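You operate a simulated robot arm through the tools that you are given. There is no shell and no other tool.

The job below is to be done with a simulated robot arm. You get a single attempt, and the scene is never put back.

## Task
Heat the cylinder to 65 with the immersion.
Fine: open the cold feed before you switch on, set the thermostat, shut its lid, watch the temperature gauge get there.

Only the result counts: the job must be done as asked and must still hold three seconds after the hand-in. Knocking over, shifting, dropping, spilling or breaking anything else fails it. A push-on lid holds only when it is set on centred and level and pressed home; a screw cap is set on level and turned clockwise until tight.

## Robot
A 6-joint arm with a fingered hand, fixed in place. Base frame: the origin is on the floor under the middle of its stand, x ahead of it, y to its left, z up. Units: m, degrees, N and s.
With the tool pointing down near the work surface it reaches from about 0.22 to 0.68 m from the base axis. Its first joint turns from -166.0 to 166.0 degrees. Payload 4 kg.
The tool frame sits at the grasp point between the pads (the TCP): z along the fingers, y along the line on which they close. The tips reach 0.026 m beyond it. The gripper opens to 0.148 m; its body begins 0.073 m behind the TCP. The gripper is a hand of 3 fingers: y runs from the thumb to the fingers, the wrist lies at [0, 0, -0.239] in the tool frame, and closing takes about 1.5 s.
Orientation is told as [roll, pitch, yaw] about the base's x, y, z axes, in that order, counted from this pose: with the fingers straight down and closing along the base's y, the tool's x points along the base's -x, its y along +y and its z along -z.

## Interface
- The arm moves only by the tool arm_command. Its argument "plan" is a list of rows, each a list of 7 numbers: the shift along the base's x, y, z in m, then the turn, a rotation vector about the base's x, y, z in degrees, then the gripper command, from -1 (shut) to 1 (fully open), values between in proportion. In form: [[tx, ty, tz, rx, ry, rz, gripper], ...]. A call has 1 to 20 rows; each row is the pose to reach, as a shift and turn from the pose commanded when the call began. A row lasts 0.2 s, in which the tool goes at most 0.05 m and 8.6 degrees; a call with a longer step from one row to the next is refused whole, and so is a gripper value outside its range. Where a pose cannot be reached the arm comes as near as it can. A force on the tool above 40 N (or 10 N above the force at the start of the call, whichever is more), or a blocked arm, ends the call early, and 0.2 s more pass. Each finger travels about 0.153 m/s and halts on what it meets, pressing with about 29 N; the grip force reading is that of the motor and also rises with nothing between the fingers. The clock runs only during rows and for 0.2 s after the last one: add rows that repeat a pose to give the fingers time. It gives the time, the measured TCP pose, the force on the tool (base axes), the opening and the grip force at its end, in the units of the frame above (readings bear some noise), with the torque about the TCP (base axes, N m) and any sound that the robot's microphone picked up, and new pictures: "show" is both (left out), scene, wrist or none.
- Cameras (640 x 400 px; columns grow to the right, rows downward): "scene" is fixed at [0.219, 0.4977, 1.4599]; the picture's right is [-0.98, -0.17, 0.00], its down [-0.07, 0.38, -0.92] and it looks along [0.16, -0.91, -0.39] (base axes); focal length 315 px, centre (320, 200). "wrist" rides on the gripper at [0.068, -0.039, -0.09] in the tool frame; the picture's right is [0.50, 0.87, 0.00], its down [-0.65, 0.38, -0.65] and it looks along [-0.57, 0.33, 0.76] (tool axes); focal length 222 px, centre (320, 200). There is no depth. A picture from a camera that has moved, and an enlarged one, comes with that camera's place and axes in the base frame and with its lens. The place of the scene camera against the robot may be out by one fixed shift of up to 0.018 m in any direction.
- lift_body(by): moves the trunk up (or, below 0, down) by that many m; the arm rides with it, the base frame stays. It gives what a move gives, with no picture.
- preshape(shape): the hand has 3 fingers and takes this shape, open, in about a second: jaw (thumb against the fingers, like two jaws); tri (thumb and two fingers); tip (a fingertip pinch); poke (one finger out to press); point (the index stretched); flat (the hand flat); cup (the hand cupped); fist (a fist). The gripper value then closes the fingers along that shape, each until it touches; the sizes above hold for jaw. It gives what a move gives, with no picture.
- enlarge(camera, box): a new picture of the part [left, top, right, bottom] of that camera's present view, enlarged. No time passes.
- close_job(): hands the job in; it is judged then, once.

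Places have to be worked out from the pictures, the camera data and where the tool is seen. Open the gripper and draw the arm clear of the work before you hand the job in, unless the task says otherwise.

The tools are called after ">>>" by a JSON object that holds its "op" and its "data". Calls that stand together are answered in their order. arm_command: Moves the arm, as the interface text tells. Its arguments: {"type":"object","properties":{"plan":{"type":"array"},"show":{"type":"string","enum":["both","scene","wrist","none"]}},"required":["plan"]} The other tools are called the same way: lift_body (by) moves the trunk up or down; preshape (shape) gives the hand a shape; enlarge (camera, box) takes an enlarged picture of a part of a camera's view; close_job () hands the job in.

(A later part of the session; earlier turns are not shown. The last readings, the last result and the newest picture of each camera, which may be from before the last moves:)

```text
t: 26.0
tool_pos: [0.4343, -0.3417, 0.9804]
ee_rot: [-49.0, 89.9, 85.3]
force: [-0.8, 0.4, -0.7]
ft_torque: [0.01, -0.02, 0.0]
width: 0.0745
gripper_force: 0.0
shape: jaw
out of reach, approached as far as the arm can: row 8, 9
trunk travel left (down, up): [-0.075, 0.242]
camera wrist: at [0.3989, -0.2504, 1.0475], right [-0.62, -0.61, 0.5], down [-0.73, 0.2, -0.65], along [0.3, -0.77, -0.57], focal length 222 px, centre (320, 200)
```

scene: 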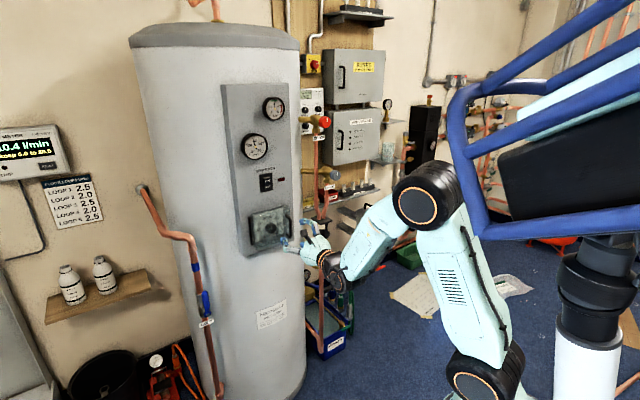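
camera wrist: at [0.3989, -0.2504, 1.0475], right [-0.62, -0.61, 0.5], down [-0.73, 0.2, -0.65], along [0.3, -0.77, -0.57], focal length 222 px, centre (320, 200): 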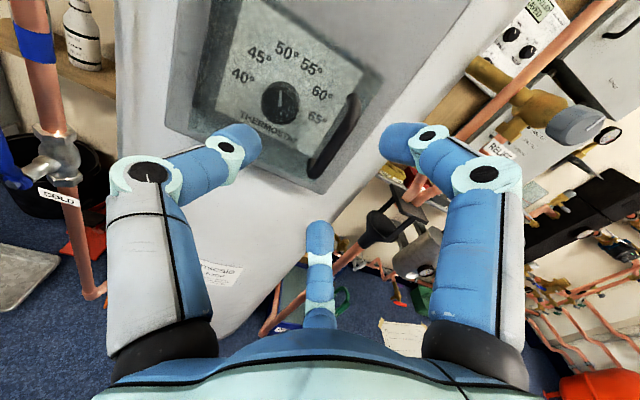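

Lowering the trunk did not change the limit; it matches the tool pointing straight along the arm's plane. A few degrees of yaw should free it, so I yaw -4.5° and recentre in front of the handle.

>>> {"op": "arm_command", "data": {"plan": [[-0.003, -0.004, -0.001, 0, 0, -4.5, 0], [-0.007, -0.009, -0.0015, 0, 0, -4.5, 0], [-0.007, -0.009, -0.0015, 0, 0, -4.5, 0]]}}

>>> {"op": "enlarge", "data": {"camera": "wrist", "box": [160, 40, 480, 260]}}

```text
t: 26.8
tool_pos: [0.4267, -0.3501, 0.9786]
ee_rot: [-51.0, 90.0, 79.4]
force: [-0.1, -0.7, -0.1]
ft_torque: [0.0, -0.01, -0.01]
width: 0.0744
gripper_force: 0.0
shape: jaw
trunk travel left (down, up): [-0.075, 0.242]
camera wrist: at [0.3982, -0.257, 1.046], right [-0.66, -0.56, 0.5], down [-0.71, 0.25, -0.66], along [0.24, -0.79, -0.57], focal length 222 px, centre (320, 200)
```

scene: 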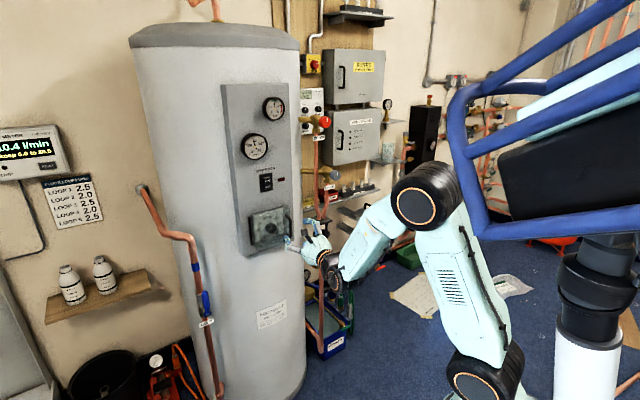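
wrist: 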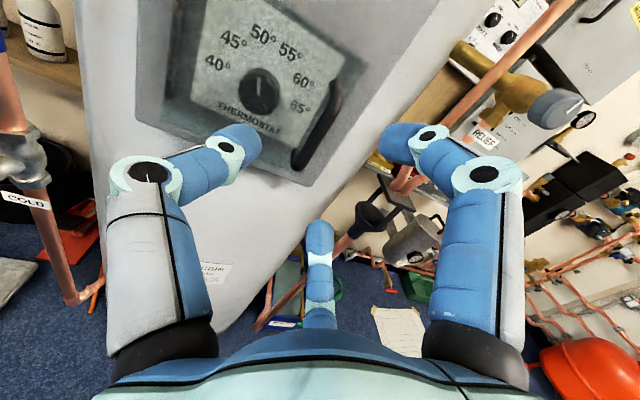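

```text
1.82 times, centred on (320, 150) of wrist
camera zoom: at [0.3982, -0.257, 1.046], right [-0.66, -0.56, 0.5], down [-0.71, 0.25, -0.66], along [0.24, -0.79, -0.57], focal length 404 px, centre (320, 291)
```

zoom: 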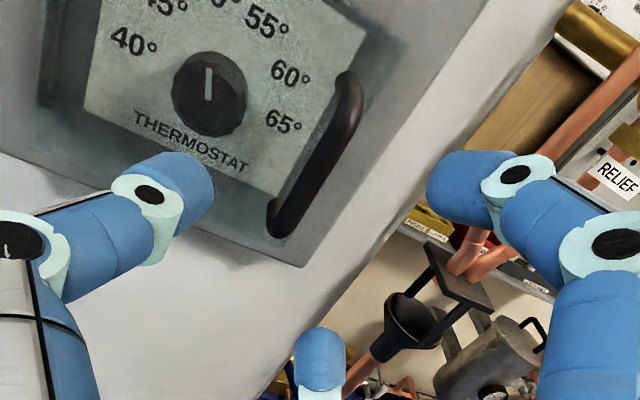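

The hand is now centred with the bar about 3 mm towards the thumb side. I advance 6.2 cm along the tool axis so the fingers straddle the bar.

>>> {"op": "arm_command", "data": {"plan": [[0.0103, -0.0123, 0.001, 0, 0, 0, 0], [0.0206, -0.0245, 0.001, 0, 0, 0, 0], [0.0309, -0.0368, 0.001, 0, 0, 0, 0], [0.0399, -0.0475, 0.001, 0, 0, 0, 0], [0.0399, -0.0475, 0.001, 0, 0, 0, 0]]}}

>>> {"op": "enlarge", "data": {"camera": "wrist", "box": [200, 60, 440, 240]}}

>>> {"op": "enlarge", "data": {"camera": "scene", "box": [230, 180, 330, 270]}}

```text
t: 28.0
tool_pos: [0.4664, -0.3981, 0.9786]
ee_rot: [-47.6, 89.9, 82.8]
force: [-0.1, -0.5, 0.2]
ft_torque: [0.02, 0.02, 0.0]
width: 0.0745
gripper_force: 0.2
shape: jaw
trunk travel left (down, up): [-0.075, 0.242]
camera wrist: at [0.4377, -0.3041, 1.0464], right [-0.66, -0.56, 0.5], down [-0.71, 0.26, -0.65], along [0.24, -0.79, -0.57], focal length 222 px, centre (320, 200)
```

scene: 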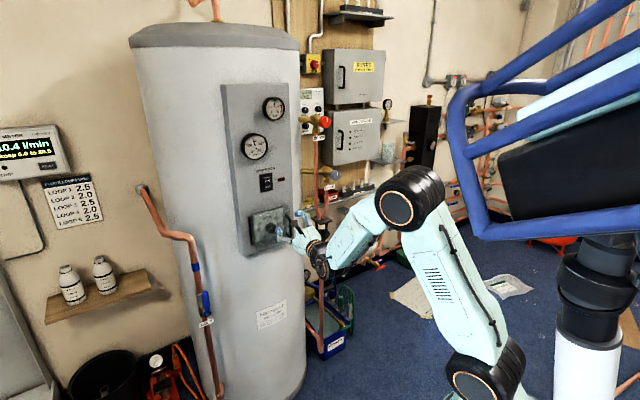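
wrist: 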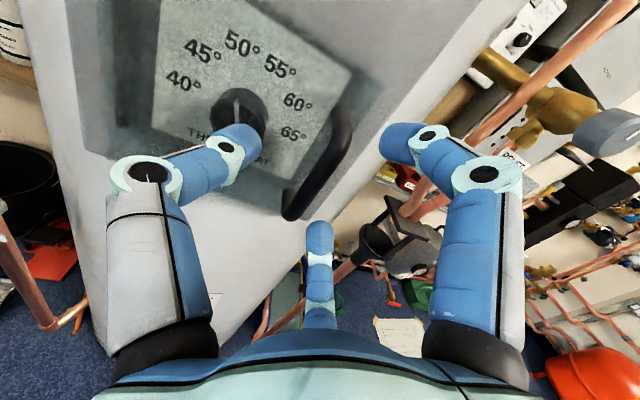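

```text
2.22 times, centred on (320, 150) of wrist
camera zoom: at [0.4377, -0.3041, 1.0464], right [-0.66, -0.56, 0.5], down [-0.71, 0.26, -0.65], along [0.24, -0.79, -0.57], focal length 494 px, centre (320, 311)
```

zoom: 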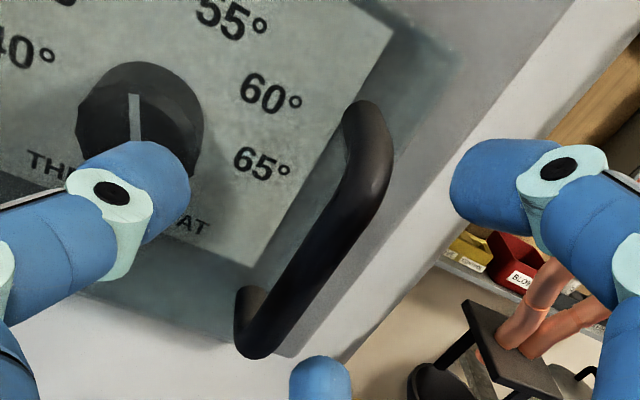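

```text
4.44 times, centred on (280, 225) of scene
camera zoom: at [0.219, 0.4977, 1.4599], right [-0.98, -0.17, 0.0], down [-0.07, 0.38, -0.92], along [0.16, -0.91, -0.39], focal length 1400 px, centre (498, 89)
```

zoom: 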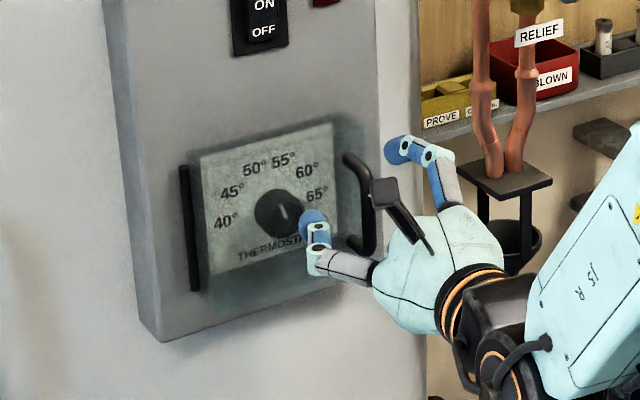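

The bar is centred between thumb and fingers with no contact yet. I go 9 mm deeper and close on the bar.

>>> {"op": "arm_command", "data": {"plan": [[0.0058, -0.0069, 0.001, 0, 0, 0, 0], [0.0058, -0.0069, 0.001, 0, 0, 0, -0.3], [0.0058, -0.0069, 0.001, 0, 0, 0, -0.6], [0.0058, -0.0069, 0.001, 0, 0, 0, -1], [0.0058, -0.0069, 0.001, 0, 0, 0, -1], [0.0058, -0.0069, 0.001, 0, 0, 0, -1], [0.0058, -0.0069, 0.001, 0, 0, 0, -1]]}}

>>> {"op": "enlarge", "data": {"camera": "wrist", "box": [200, 60, 440, 240]}}

>>> {"op": "enlarge", "data": {"camera": "scene", "box": [230, 180, 330, 270]}}

```text
t: 29.6
tool_pos: [0.4731, -0.4049, 0.979]
ee_rot: [-46.2, 89.9, 84.3]
force: [2.8, -0.5, 0.8]
ft_torque: [-0.02, -0.03, 0.01]
width: 0.0001
gripper_force: 29.1
shape: jaw
trunk travel left (down, up): [-0.075, 0.242]
camera wrist: at [0.444, -0.3106, 1.0473], right [-0.66, -0.56, 0.5], down [-0.71, 0.25, -0.65], along [0.24, -0.79, -0.57], focal length 222 px, centre (320, 200)
```

scene: 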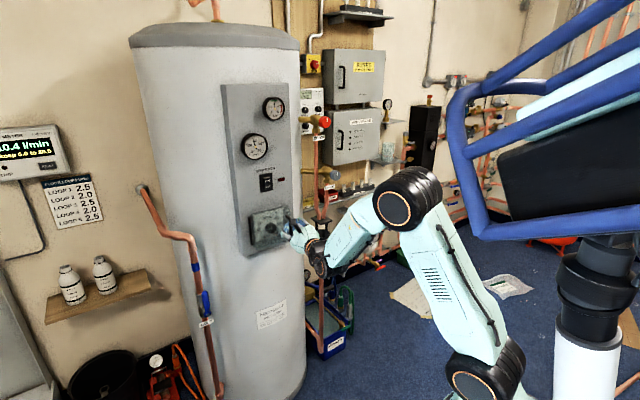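
wrist: 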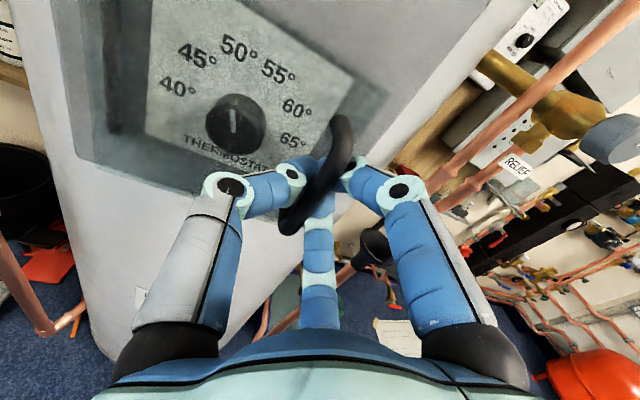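

```text
2.22 times, centred on (320, 150) of wrist
camera zoom: at [0.444, -0.3106, 1.0473], right [-0.66, -0.56, 0.5], down [-0.71, 0.25, -0.65], along [0.24, -0.79, -0.57], focal length 494 px, centre (320, 311)
```

zoom: 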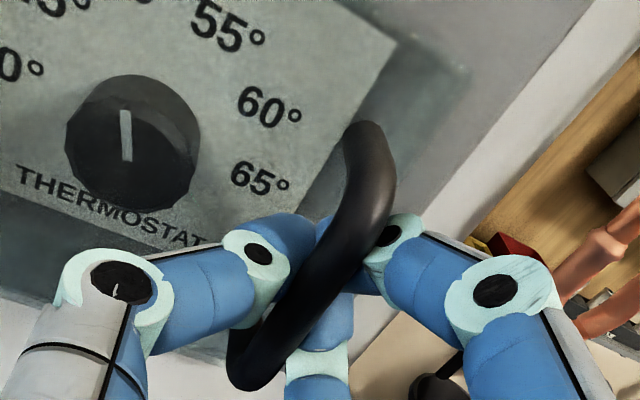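

```text
4.44 times, centred on (280, 225) of scene
camera zoom: at [0.219, 0.4977, 1.4599], right [-0.98, -0.17, 0.0], down [-0.07, 0.38, -0.92], along [0.16, -0.91, -0.39], focal length 1400 px, centre (498, 89)
```

zoom: 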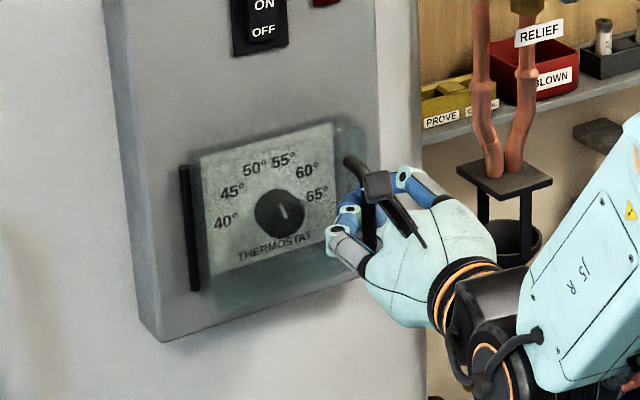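

The fingertips have closed right behind the handle bar, so the hand is hooked on it. I start pulling along the arc about the hinge, turning the hand partly with it, and check that the lid follows.

>>> {"op": "arm_command", "data": {"plan": [[-0.003, 0.0088, 0, 0, 0, -2.5, -1], [-0.0057, 0.0178, 0, 0, 0, -5, -1], [-0.0073, 0.027, 0, 0, 0, -7.5, -1], [-0.0086, 0.0363, 0, 0, 0, -10, -1], [-0.0086, 0.0363, 0, 0, 0, -10, -1]]}}

>>> {"op": "enlarge", "data": {"camera": "scene", "box": [230, 180, 330, 270]}}

>>> {"op": "enlarge", "data": {"camera": "wrist", "box": [160, 40, 440, 260]}}

```text
t: 30.8
tool_pos: [0.4646, -0.368, 0.9784]
ee_rot: [-20.9, 89.9, 99.5]
force: [8.3, 0.6, -0.4]
ft_torque: [-0.01, 0.01, 0.04]
width: 0.0003
gripper_force: 28.7
shape: jaw
trunk travel left (down, up): [-0.075, 0.242]
camera wrist: at [0.4532, -0.2704, 1.0472], right [-0.75, -0.44, 0.5], down [-0.66, 0.37, -0.65], along [0.1, -0.82, -0.57], focal length 222 px, centre (320, 200)
```

scene: 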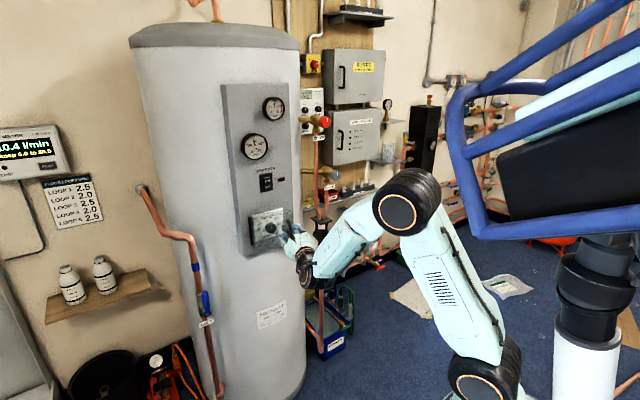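
wrist: 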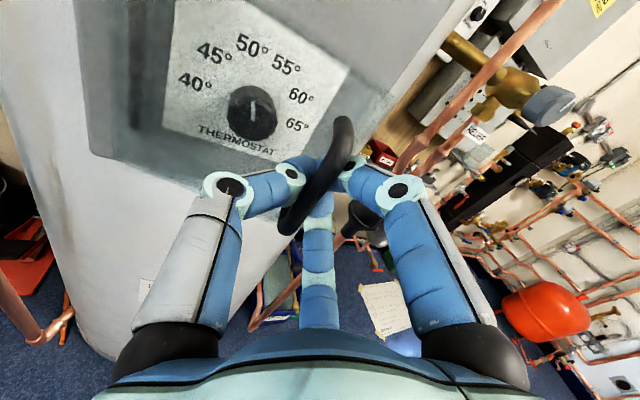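

```text
4.44 times, centred on (280, 225) of scene
camera zoom: at [0.219, 0.4977, 1.4599], right [-0.98, -0.17, 0.0], down [-0.07, 0.38, -0.92], along [0.16, -0.91, -0.39], focal length 1400 px, centre (498, 89)
```

zoom: 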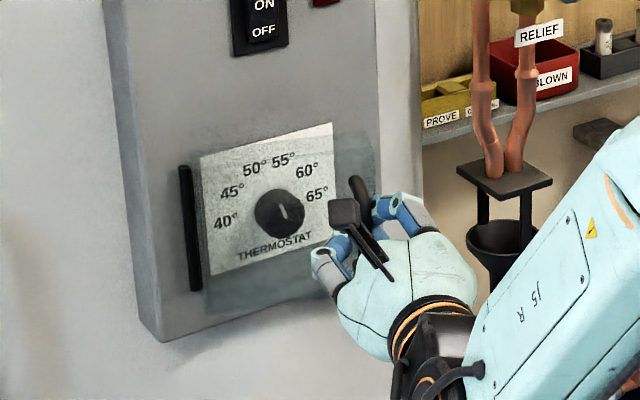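

```text
1.82 times, centred on (300, 150) of wrist
camera zoom: at [0.4532, -0.2704, 1.0472], right [-0.75, -0.44, 0.5], down [-0.66, 0.37, -0.65], along [0.1, -0.82, -0.57], focal length 404 px, centre (356, 291)
```

zoom: 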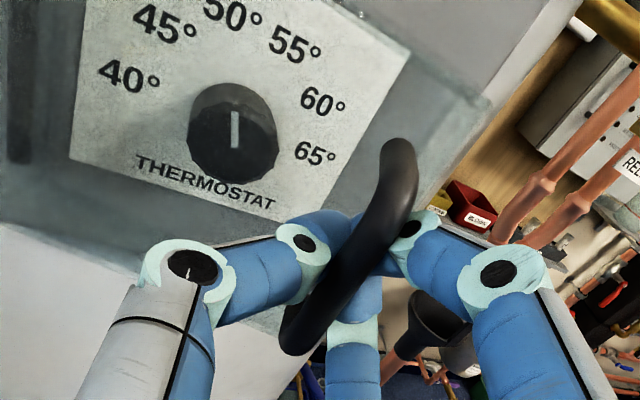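

The lid follows the hand. I continue along the arc to about 56° of opening.

>>> {"op": "arm_command", "data": {"plan": [[-0.0003, 0.0094, 0, 0, 0, -2.5, -1], [-0.0005, 0.0189, 0, 0, 0, -5, -1], [0.0005, 0.0283, 0, 0, 0, -7.5, -1], [0.0016, 0.0377, 0, 0, 0, -10, -1], [0.0038, 0.047, 0, 0, 0, -12.5, -1], [0.0062, 0.056, 0, 0, 0, -15, -1], [0.0097, 0.065, 0, 0, 0, -17.5, -1], [0.0133, 0.0736, 0, 0, 0, -20, -1], [0.018, 0.082, 0, 0, 0, -22.5, -1], [0.023, 0.0901, 0, 0, 0, -25, -1], [0.023, 0.0901, 0, 0, 0, -25, -1]]}}

>>> {"op": "enlarge", "data": {"camera": "scene", "box": [230, 180, 330, 270]}}

```text
t: 33.2
tool_pos: [0.4878, -0.279, 0.9779]
ee_rot: [-5.0, 89.9, 90.3]
force: [18.1, -14.1, 4.3]
ft_torque: [0.01, -0.08, -0.07]
width: 0.0
gripper_force: 28.8
shape: jaw
trunk travel left (down, up): [-0.075, 0.242]
camera wrist: at [0.5189, -0.1862, 1.0466], right [-0.86, -0.08, 0.5], down [-0.44, 0.62, -0.65], along [-0.25, -0.78, -0.57], focal length 222 px, centre (320, 200)
```

scene: 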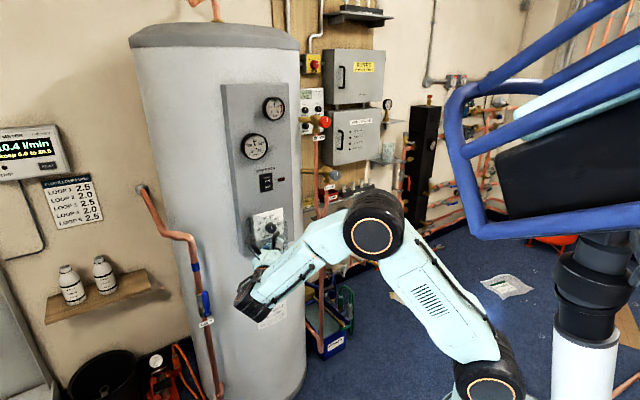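
wrist: 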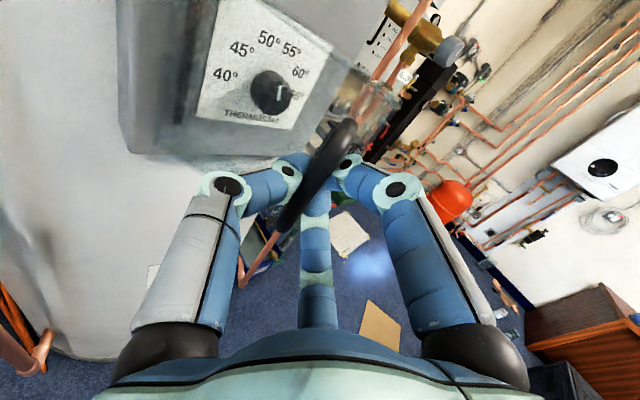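

```text
4.44 times, centred on (280, 225) of scene
camera zoom: at [0.219, 0.4977, 1.4599], right [-0.98, -0.17, 0.0], down [-0.07, 0.38, -0.92], along [0.16, -0.91, -0.39], focal length 1400 px, centre (498, 89)
```

zoom: 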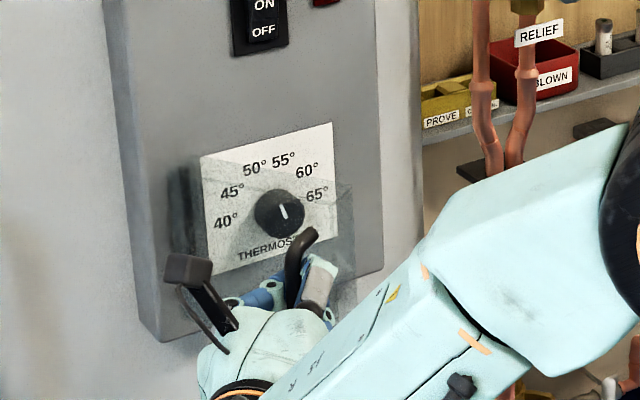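

The lid is about 55° open; the 23 N force points at the hinge, so my arc is a few millimetres too wide. I tighten the radius slightly and continue to about 80°.

>>> {"op": "arm_command", "data": {"plan": [[0.006, 0.002, 0, 0, 0, -1, -1], [0.0105, 0.007, 0, 0, 0, -2, -1], [0.0149, 0.0125, 0, 0, 0, -3, -1], [0.021, 0.0187, 0, 0, 0, -4, -1], [0.0278, 0.0249, 0, 0, 0, -5, -1], [0.0345, 0.03, 0, 0, 0, -5.5, -1], [0.0419, 0.0355, 0, 0, 0, -6, -1], [0.0419, 0.0355, 0, 0, 0, -6, -1]]}}

>>> {"op": "enlarge", "data": {"camera": "scene", "box": [230, 180, 330, 270]}}

```text
t: 35.0
tool_pos: [0.5291, -0.2463, 0.9797]
ee_rot: [-26.7, 89.8, 62.5]
force: [6.6, -12.0, -1.5]
ft_torque: [-0.01, 0.01, -0.11]
width: 0.0002
gripper_force: 28.9
shape: jaw
trunk travel left (down, up): [-0.075, 0.242]
camera wrist: at [0.5696, -0.1547, 1.0473], right [-0.87, 0.01, 0.5], down [-0.37, 0.66, -0.65], along [-0.33, -0.75, -0.57], focal length 222 px, centre (320, 200)
```

scene: 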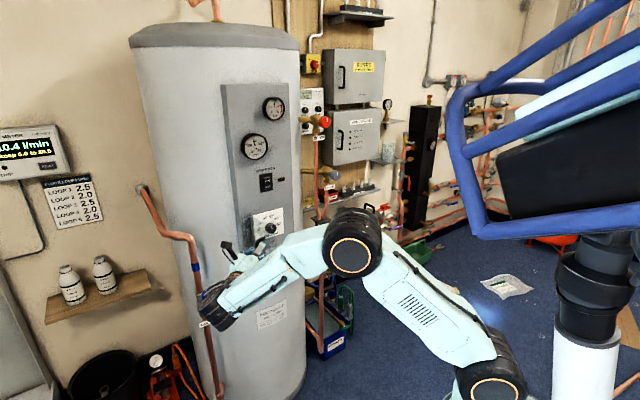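
wrist: 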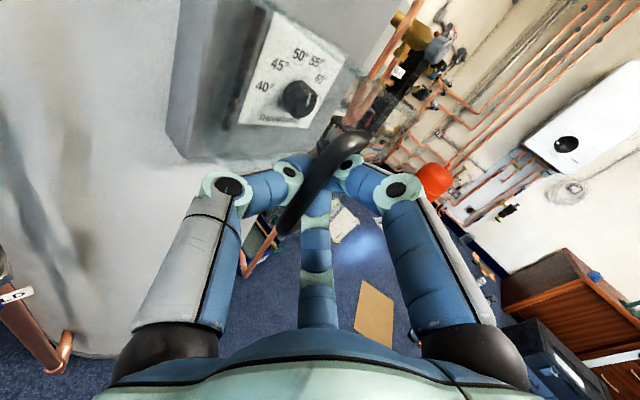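

```text
4.44 times, centred on (280, 225) of scene
camera zoom: at [0.219, 0.4977, 1.4599], right [-0.98, -0.17, 0.0], down [-0.07, 0.38, -0.92], along [0.16, -0.91, -0.39], focal length 1400 px, centre (498, 89)
```

zoom: 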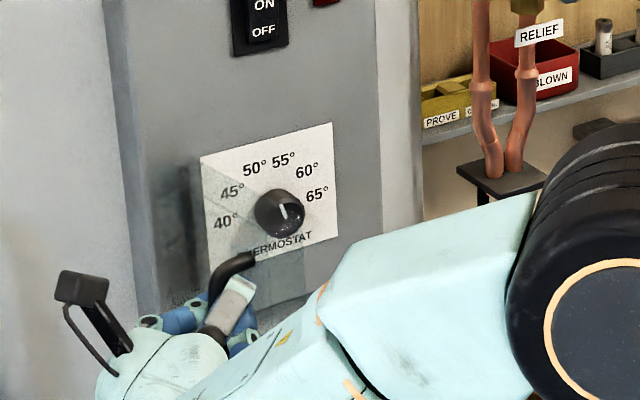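

Still hooked at about 80°, with moderate force. I carry it on to roughly 95° by translation only, before letting go.

>>> {"op": "arm_command", "data": {"plan": [[0.009, 0.0055, 0, 0, 0, 0, -1], [0.0185, 0.011, 0, 0, 0, 0, -1], [0.029, 0.015, 0, 0, 0, 0, -1], [0.029, 0.015, 0, 0, 0, 0, -1]]}}

>>> {"op": "enlarge", "data": {"camera": "scene", "box": [210, 180, 310, 270]}}

>>> {"op": "enlarge", "data": {"camera": "wrist", "box": [200, 80, 440, 260]}}

```text
t: 36.0
tool_pos: [0.5578, -0.2308, 0.9794]
ee_rot: [-15.3, 89.7, 74.1]
force: [6.4, -25.2, -0.1]
ft_torque: [0.02, 0.02, -0.3]
width: 0.0
gripper_force: 28.9
shape: jaw
trunk travel left (down, up): [-0.075, 0.242]
camera wrist: at [0.5982, -0.1412, 1.0474], right [-0.87, 0.01, 0.5], down [-0.37, 0.66, -0.65], along [-0.34, -0.75, -0.57], focal length 222 px, centre (320, 200)
```

scene: 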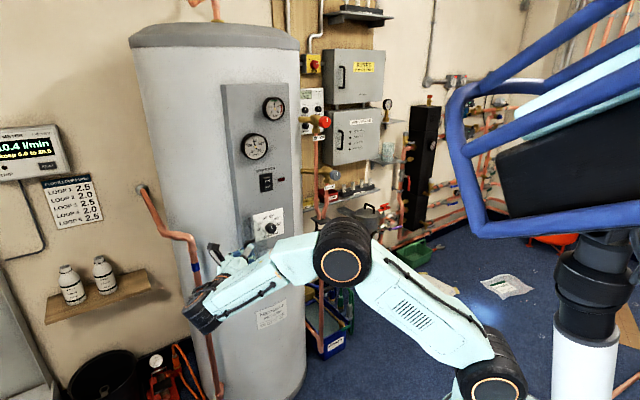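
wrist: 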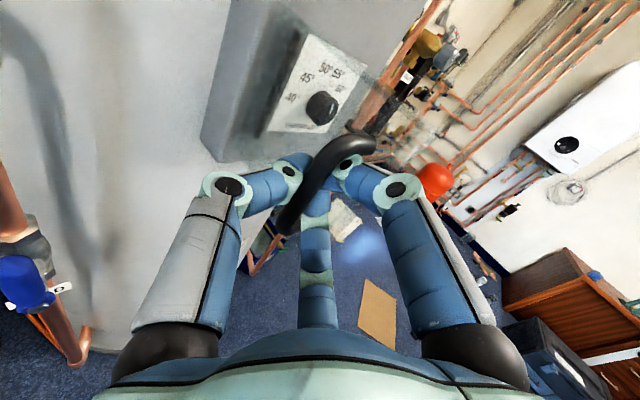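

```text
4.44 times, centred on (260, 225) of scene
camera zoom: at [0.219, 0.4977, 1.4599], right [-0.98, -0.17, 0.0], down [-0.07, 0.38, -0.92], along [0.16, -0.91, -0.39], focal length 1400 px, centre (587, 89)
```

zoom: 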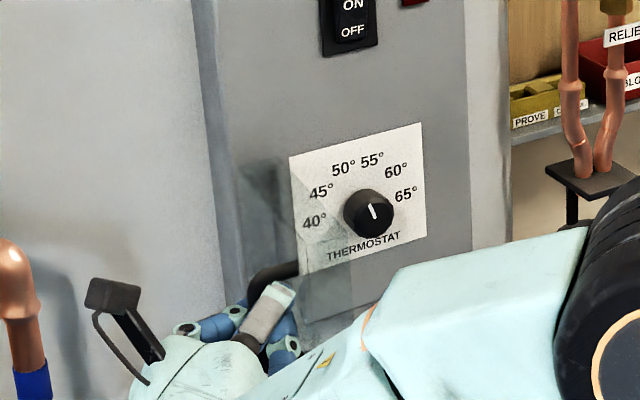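

```text
2.22 times, centred on (320, 170) of wrist
camera zoom: at [0.5982, -0.1412, 1.0474], right [-0.87, 0.01, 0.5], down [-0.37, 0.66, -0.65], along [-0.34, -0.75, -0.57], focal length 494 px, centre (320, 267)
```

zoom: 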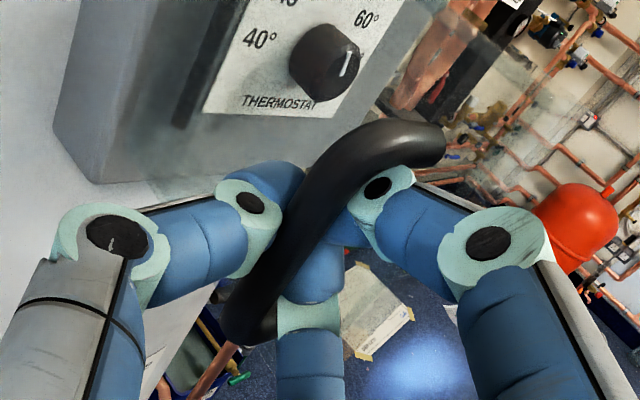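

The lid is about 95° open. I ease the tension, open the fingers just enough to clear the bar, and back away to see whether the lid stays open.

>>> {"op": "arm_command", "data": {"plan": [[0.0, -0.004, 0, 0, 0, 0, -1], [0.0, -0.004, 0, 0, 0, 0, -0.6], [0.0, -0.003, 0, 0, 0, 0, -0.3], [0.002, 0.0, 0, 0, 0, 0, -0.2], [0.004, 0.012, 0, 0, 0, 0, -0.2], [0.006, 0.03, 0, 0, 0, 0, -0.2], [0.008, 0.05, 0, 0, 0, 0, -0.2], [0.008, 0.07, 0, 0, 0, 0, -0.2], [0.008, 0.07, 0, 0, 0, 0, -0.2]]}}

>>> {"op": "enlarge", "data": {"camera": "scene", "box": [210, 180, 310, 270]}}

>>> {"op": "enlarge", "data": {"camera": "wrist", "box": [200, 40, 440, 220]}}

```text
t: 38.0
tool_pos: [0.565, -0.1576, 0.9789]
ee_rot: [-58.2, 90.0, 31.1]
force: [0.0, -0.2, 0.6]
ft_torque: [0.02, 0.02, -0.01]
width: 0.0589
gripper_force: 0.1
shape: jaw
trunk travel left (down, up): [-0.075, 0.242]
camera wrist: at [0.6056, -0.0677, 1.0475], right [-0.87, 0.01, 0.5], down [-0.37, 0.66, -0.66], along [-0.33, -0.75, -0.57], focal length 222 px, centre (320, 200)
```

scene: 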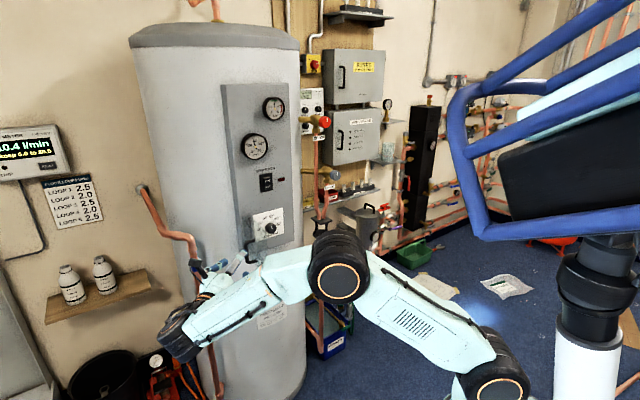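
wrist: 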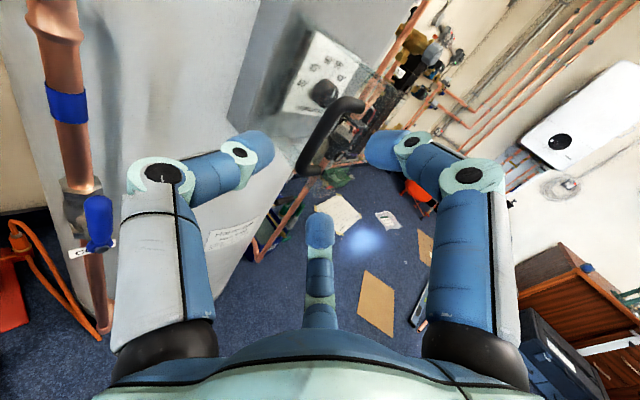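

```text
4.44 times, centred on (260, 225) of scene
camera zoom: at [0.219, 0.4977, 1.4599], right [-0.98, -0.17, 0.0], down [-0.07, 0.38, -0.92], along [0.16, -0.91, -0.39], focal length 1400 px, centre (587, 89)
```

zoom: 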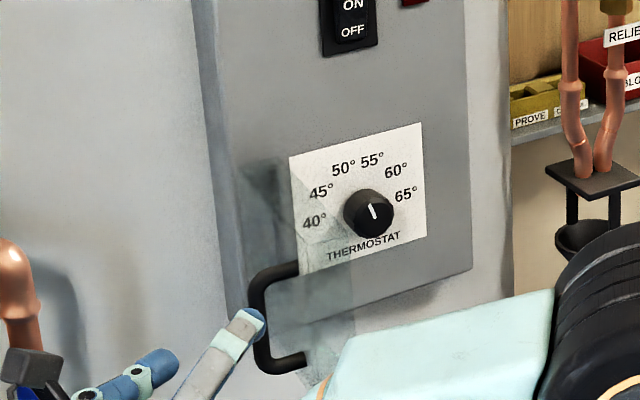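

```text
2.22 times, centred on (320, 130) of wrist
camera zoom: at [0.6056, -0.0677, 1.0475], right [-0.87, 0.01, 0.5], down [-0.37, 0.66, -0.66], along [-0.33, -0.75, -0.57], focal length 494 px, centre (320, 356)
```

zoom: 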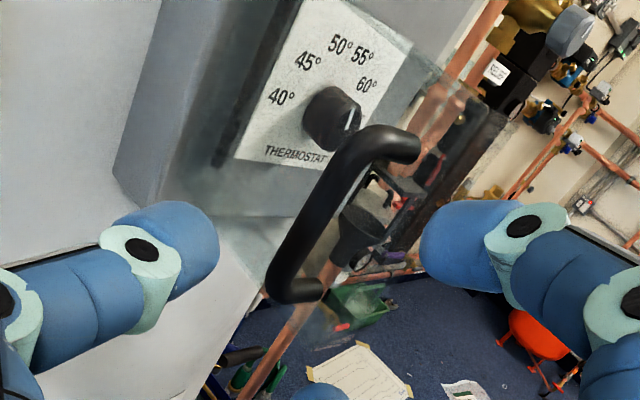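

The lid stays open by itself at about 90°. I swing the hand round its outer edge, back to pointing at the panel, centred in front of the knob.

>>> {"op": "arm_command", "data": {"plan": [[-0.025, 0.0, -0.001, 0, 0, 7, -0.2], [-0.055, 0.0, -0.002, 0, 0, 14, -0.2], [-0.08, -0.005, -0.004, 0, 0, 21, -0.2], [-0.1, -0.02, -0.005, 0, 0, 28, -0.2], [-0.115, -0.05, -0.006, 0, 0, 35, -0.2], [-0.13, -0.085, -0.007, 0, 0, 41, -0.2], [-0.139, -0.123, -0.007, 0, 0, 45, -0.2], [-0.139, -0.123, -0.007, 0, 0, 45, -0.2]]}}

>>> {"op": "enlarge", "data": {"camera": "scene", "box": [210, 180, 310, 270]}}

>>> {"op": "enlarge", "data": {"camera": "wrist", "box": [200, 40, 440, 220]}}

```text
t: 39.8
tool_pos: [0.4252, -0.2822, 0.9729]
ee_rot: [-43.8, 89.8, 90.6]
force: [0.6, 0.0, -0.7]
ft_torque: [0.0, 0.02, 0.03]
width: 0.0591
gripper_force: 0.0
shape: jaw
trunk travel left (down, up): [-0.075, 0.242]
camera wrist: at [0.3911, -0.1901, 1.0406], right [-0.62, -0.61, 0.5], down [-0.73, 0.2, -0.65], along [0.3, -0.77, -0.57], focal length 222 px, centre (320, 200)
```

scene: 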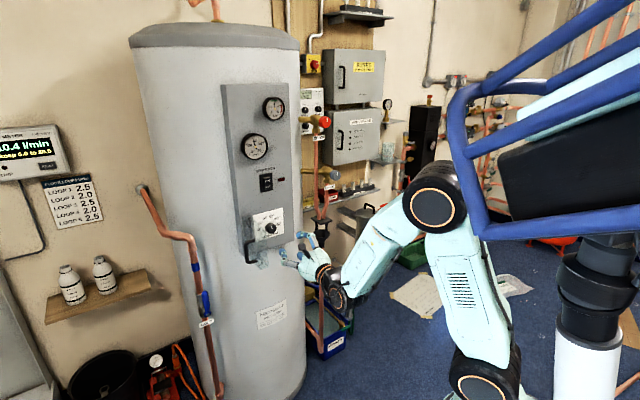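
wrist: 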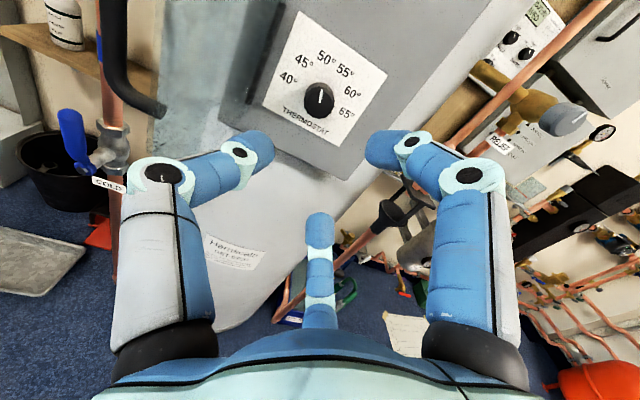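

```text
4.44 times, centred on (260, 225) of scene
camera zoom: at [0.219, 0.4977, 1.4599], right [-0.98, -0.17, 0.0], down [-0.07, 0.38, -0.92], along [0.16, -0.91, -0.39], focal length 1400 px, centre (587, 89)
```

zoom: 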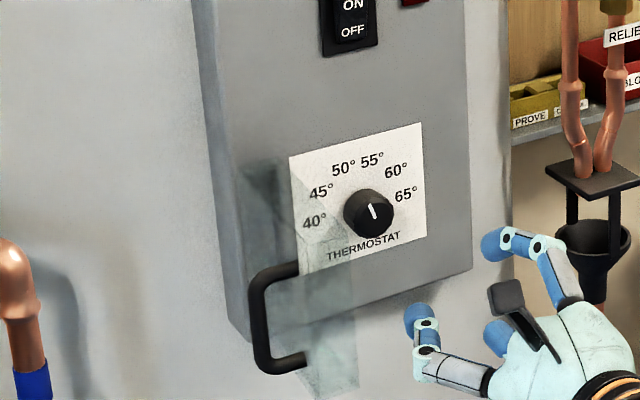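

```text
2.22 times, centred on (320, 130) of wrist
camera zoom: at [0.3911, -0.1901, 1.0406], right [-0.62, -0.61, 0.5], down [-0.73, 0.2, -0.65], along [0.3, -0.77, -0.57], focal length 494 px, centre (320, 356)
```

zoom: 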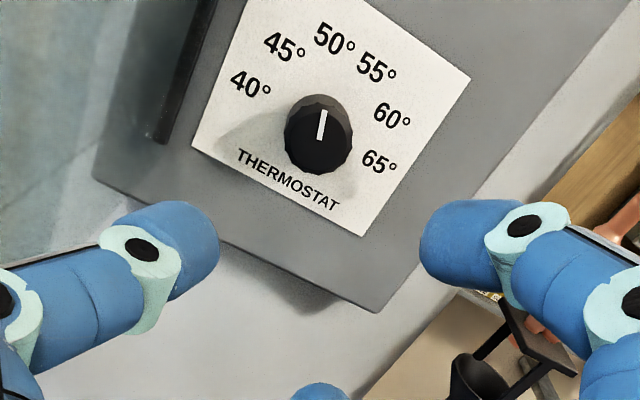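

The dial is now uncovered; its centre is at panel-lateral r=-0.098, z=0.972, and the pointer stands near 50°, so it needs about 108° clockwise. I zoom in on the pointer before gripping.

>>> {"op": "enlarge", "data": {"camera": "wrist", "box": [280, 40, 380, 120]}}

>>> {"op": "enlarge", "data": {"camera": "scene", "box": [245, 205, 290, 240]}}

```text
5.00 times, centred on (330, 80) of wrist
camera zoom: at [0.3911, -0.1901, 1.0406], right [-0.62, -0.61, 0.5], down [-0.73, 0.2, -0.65], along [0.3, -0.77, -0.57], focal length 1111 px, centre (270, 800)
```

zoom: 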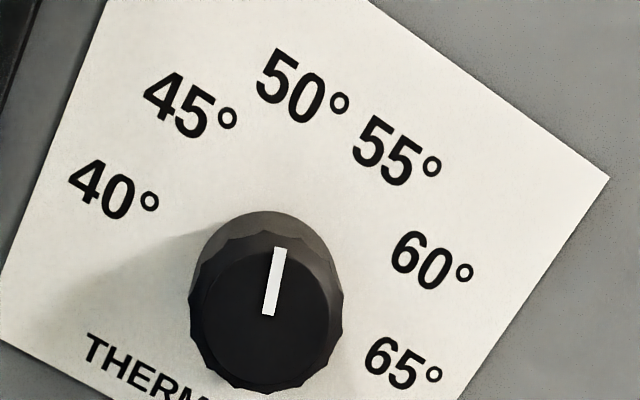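

```text
11.43 times, centred on (268, 222) of scene
camera zoom: at [0.219, 0.4977, 1.4599], right [-0.98, -0.17, 0.0], down [-0.07, 0.38, -0.92], along [0.16, -0.91, -0.39], focal length 3600 px, centre (920, -57)
```

zoom: 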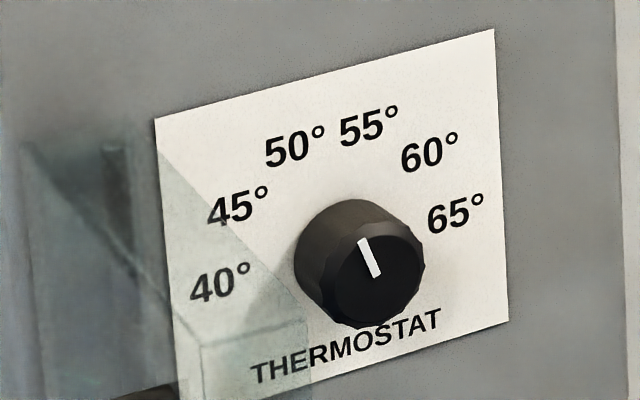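

The pointer is at exactly 108° on the dial (50°C), so I need 108° clockwise. I open to 7 cm, square up to the panel and approach to 6 cm short of grip depth.

>>> {"op": "arm_command", "data": {"plan": [[0.015, -0.019, -0.001, 0, 0, 1, -0.05], [0.033, -0.037, -0.001, 0, 0, 1, -0.05], [0.051, -0.055, -0.001, 0, 0, 1, -0.05], [0.0686, -0.0726, -0.001, 0, 0, 1, -0.05], [0.0686, -0.0726, -0.001, 0, 0, 1, -0.05]]}}

>>> {"op": "enlarge", "data": {"camera": "scene", "box": [210, 180, 310, 270]}}

>>> {"op": "enlarge", "data": {"camera": "wrist", "box": [200, 60, 440, 240]}}

```text
t: 41.0
tool_pos: [0.4947, -0.355, 0.9717]
ee_rot: [-49.7, 89.9, 85.7]
force: [-0.1, -0.6, -0.1]
ft_torque: [-0.01, -0.04, -0.01]
width: 0.0697
gripper_force: 0.1
shape: jaw
trunk travel left (down, up): [-0.075, 0.242]
camera wrist: at [0.4581, -0.2631, 1.0394], right [-0.61, -0.62, 0.5], down [-0.73, 0.19, -0.65], along [0.31, -0.76, -0.57], focal length 222 px, centre (320, 200)
```

scene: 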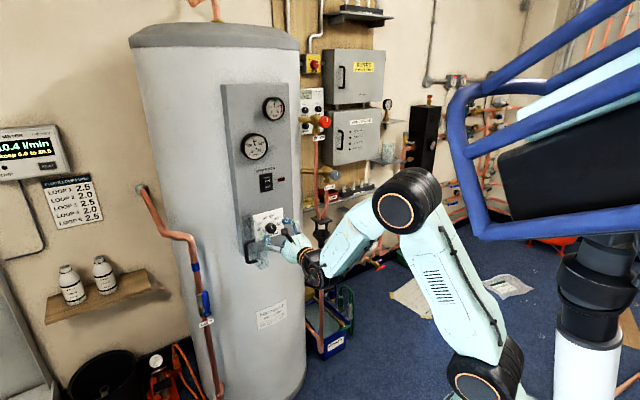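
wrist: 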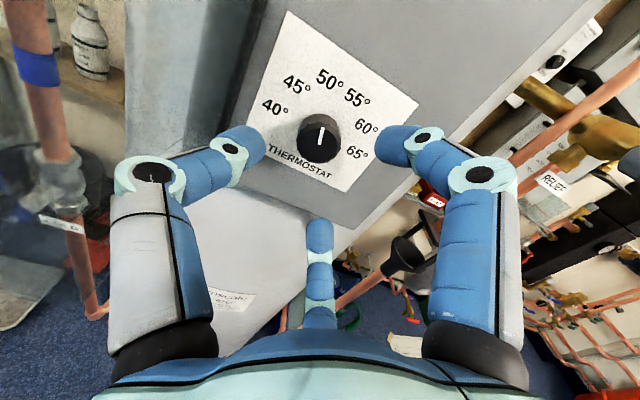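

```text
4.44 times, centred on (260, 225) of scene
camera zoom: at [0.219, 0.4977, 1.4599], right [-0.98, -0.17, 0.0], down [-0.07, 0.38, -0.92], along [0.16, -0.91, -0.39], focal length 1400 px, centre (587, 89)
```

zoom: 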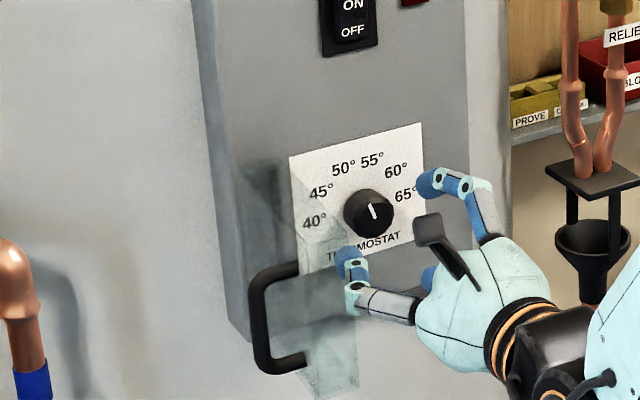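

```text
2.22 times, centred on (320, 150) of wrist
camera zoom: at [0.4581, -0.2631, 1.0394], right [-0.61, -0.62, 0.5], down [-0.73, 0.19, -0.65], along [0.31, -0.76, -0.57], focal length 494 px, centre (320, 311)
```

zoom: 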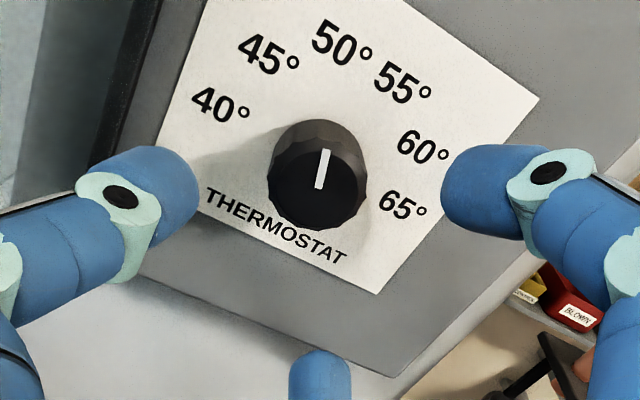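

The knob centre is 1-2 mm left and up of the tool axis. I correct and go forward to grip depth, with the fingertips just short of the plate.

>>> {"op": "arm_command", "data": {"plan": [[0.0145, -0.013, 0.001, 0, 0, 0, -0.05], [0.0275, -0.026, 0.001, 0, 0, 0, -0.05], [0.0404, -0.0388, 0.001, 0, 0, 0, -0.05], [0.0404, -0.0388, 0.001, 0, 0, 0, -0.05]]}}

>>> {"op": "enlarge", "data": {"camera": "wrist", "box": [200, 60, 440, 240]}}

>>> {"op": "enlarge", "data": {"camera": "scene", "box": [210, 180, 310, 270]}}

```text
t: 42.0
tool_pos: [0.5354, -0.3942, 0.9727]
ee_rot: [-47.3, 89.9, 88.2]
force: [-0.3, -0.4, 0.7]
ft_torque: [0.0, 0.0, -0.02]
width: 0.0699
gripper_force: 0.0
shape: jaw
trunk travel left (down, up): [-0.075, 0.242]
camera wrist: at [0.499, -0.3022, 1.0403], right [-0.61, -0.62, 0.5], down [-0.73, 0.19, -0.65], along [0.31, -0.76, -0.57], focal length 222 px, centre (320, 200)
```

scene: 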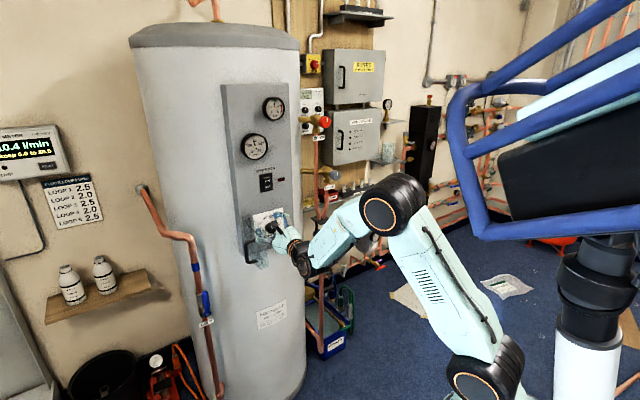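
wrist: 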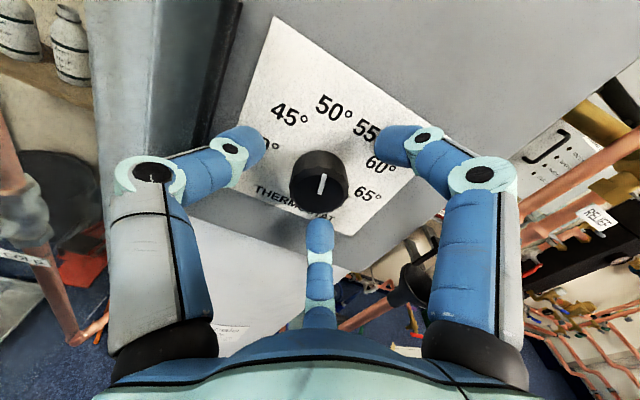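

```text
2.22 times, centred on (320, 150) of wrist
camera zoom: at [0.499, -0.3022, 1.0403], right [-0.61, -0.62, 0.5], down [-0.73, 0.19, -0.65], along [0.31, -0.76, -0.57], focal length 494 px, centre (320, 311)
```

zoom: 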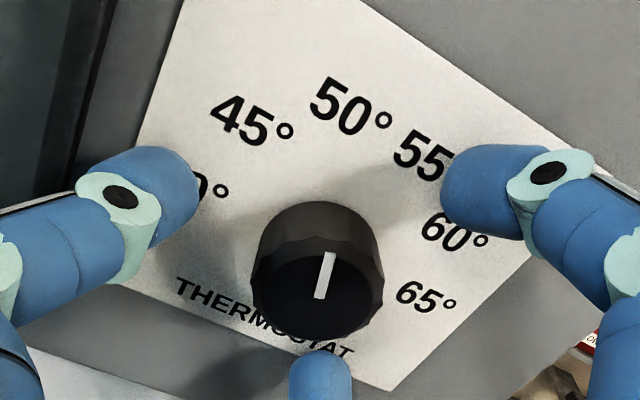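

```text
4.44 times, centred on (260, 225) of scene
camera zoom: at [0.219, 0.4977, 1.4599], right [-0.98, -0.17, 0.0], down [-0.07, 0.38, -0.92], along [0.16, -0.91, -0.39], focal length 1400 px, centre (587, 89)
```

zoom: 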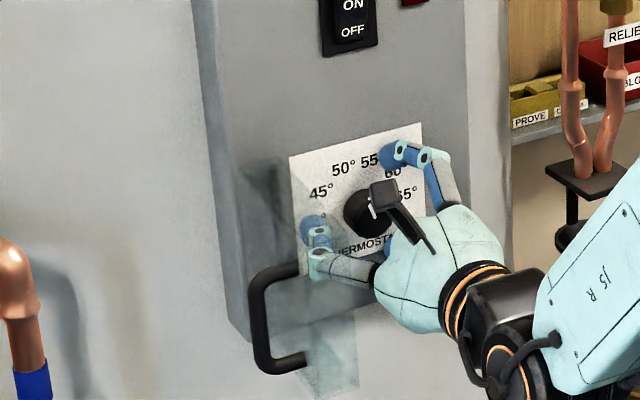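

The fingers surround the knob with about 1 mm of centring error. I close on it.

>>> {"op": "arm_command", "data": {"plan": [[0, 0, 0, 0, 0, 0, -0.3], [0, 0, 0, 0, 0, 0, -0.5], [0, 0, 0, 0, 0, 0, -0.8], [0, 0, 0, 0, 0, 0, -1], [0, 0, 0, 0, 0, 0, -1], [0, 0, 0, 0, 0, 0, -1]]}}

>>> {"op": "enlarge", "data": {"camera": "wrist", "box": [200, 60, 440, 240]}}

```text
t: 43.4
tool_pos: [0.5364, -0.3936, 0.9716]
ee_rot: [-50.2, 89.9, 85.1]
force: [4.6, -2.2, 1.3]
ft_torque: [0.01, 0.03, 0.02]
width: 0.0258
gripper_force: 29.4
shape: jaw
trunk travel left (down, up): [-0.075, 0.242]
camera wrist: at [0.4991, -0.3021, 1.0403], right [-0.61, -0.62, 0.5], down [-0.73, 0.19, -0.66], along [0.31, -0.76, -0.57], focal length 222 px, centre (320, 200)
```

scene: 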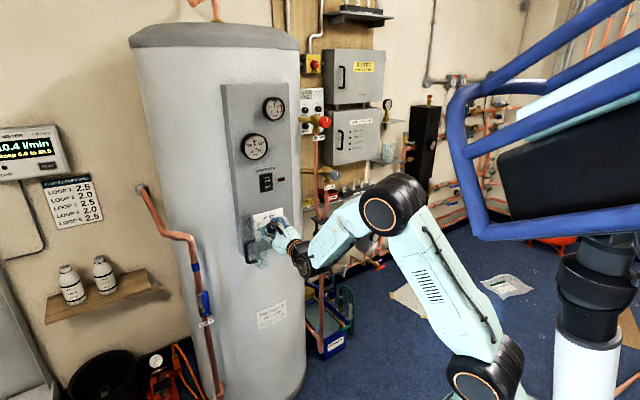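
wrist: 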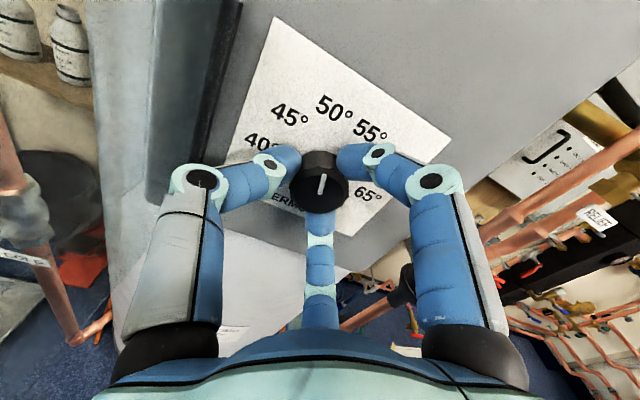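

```text
2.22 times, centred on (320, 150) of wrist
camera zoom: at [0.4991, -0.3021, 1.0403], right [-0.61, -0.62, 0.5], down [-0.73, 0.19, -0.66], along [0.31, -0.76, -0.57], focal length 494 px, centre (320, 311)
```

zoom: 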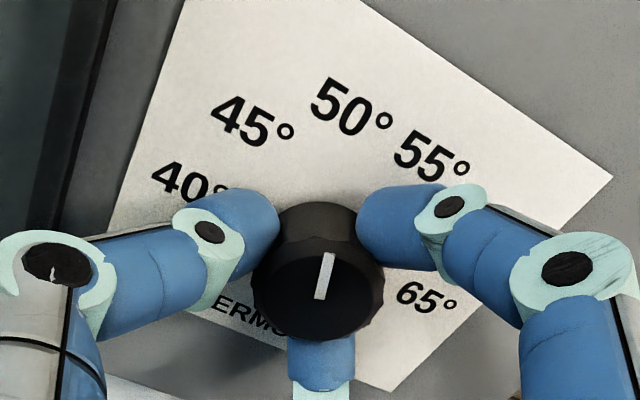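

The knob is firmly gripped (29 N). I turn clockwise about the panel normal by 48° first and check that the pointer follows.

>>> {"op": "arm_command", "data": {"plan": [[0, 0, 0, 5.66, -5.66, 0, -1], [0, 0, 0, 11.31, -11.31, 0, -1], [0, 0, 0, 16.97, -16.97, 0, -1], [0, 0, 0, 22.63, -22.63, 0, -1], [0, 0, 0, 28.28, -28.28, 0, -1], [0, 0, 0, 33.94, -33.94, 0, -1], [0, 0, 0, 33.94, -33.94, 0, -1]]}}

>>> {"op": "enlarge", "data": {"camera": "wrist", "box": [200, 60, 440, 240]}}

>>> {"op": "enlarge", "data": {"camera": "scene", "box": [230, 190, 310, 260]}}

```text
t: 45.0
tool_pos: [0.5348, -0.394, 0.9721]
ee_rot: [-90.2, 41.8, 45.2]
force: [-1.9, -8.0, 0.0]
ft_torque: [-0.03, 0.03, -0.09]
width: 0.0249
gripper_force: 29.1
shape: jaw
trunk travel left (down, up): [-0.075, 0.242]
camera wrist: at [0.4541, -0.3472, 1.0462], right [-0.67, -0.68, -0.31], down [-0.3, 0.63, -0.72], along [0.68, -0.39, -0.62], focal length 222 px, centre (320, 200)
```

scene: 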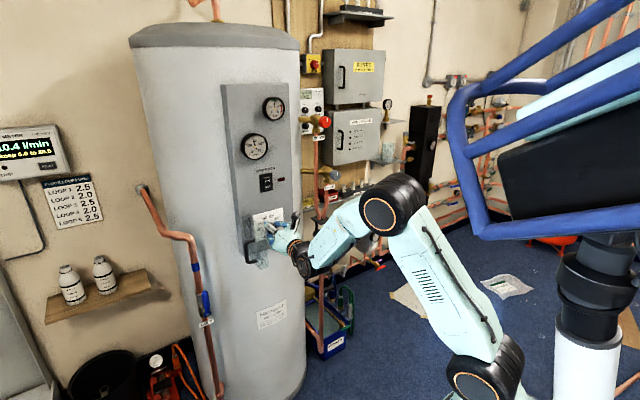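
wrist: 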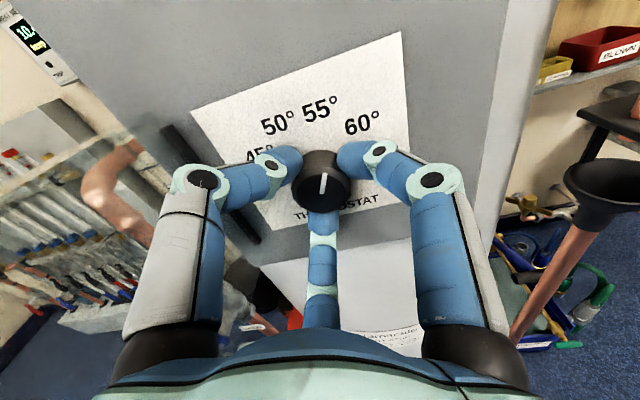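

```text
2.22 times, centred on (320, 150) of wrist
camera zoom: at [0.4541, -0.3472, 1.0462], right [-0.67, -0.68, -0.31], down [-0.3, 0.63, -0.72], along [0.68, -0.39, -0.62], focal length 494 px, centre (320, 311)
```

zoom: 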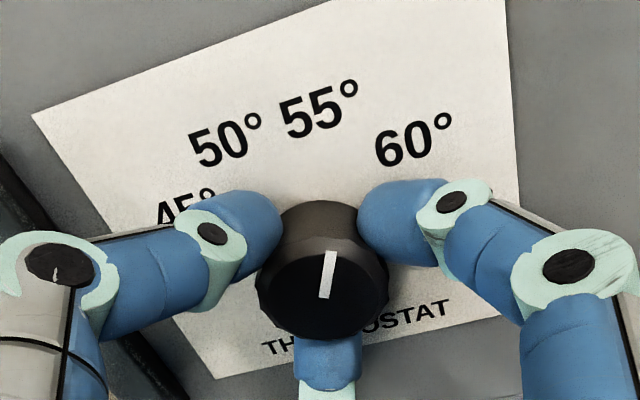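

```text
5.71 times, centred on (270, 225) of scene
camera zoom: at [0.219, 0.4977, 1.4599], right [-0.98, -0.17, 0.0], down [-0.07, 0.38, -0.92], along [0.16, -0.91, -0.39], focal length 1800 px, centre (606, 57)
```

zoom: 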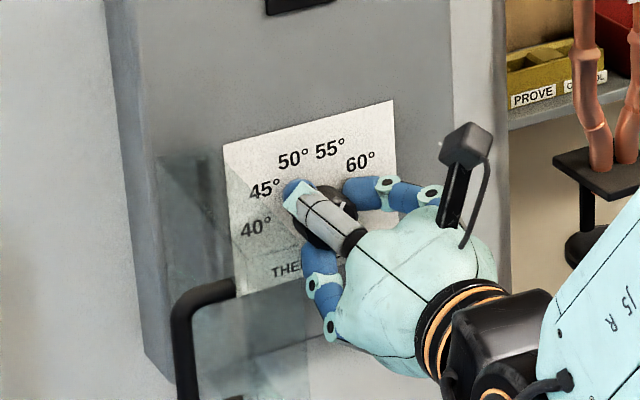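

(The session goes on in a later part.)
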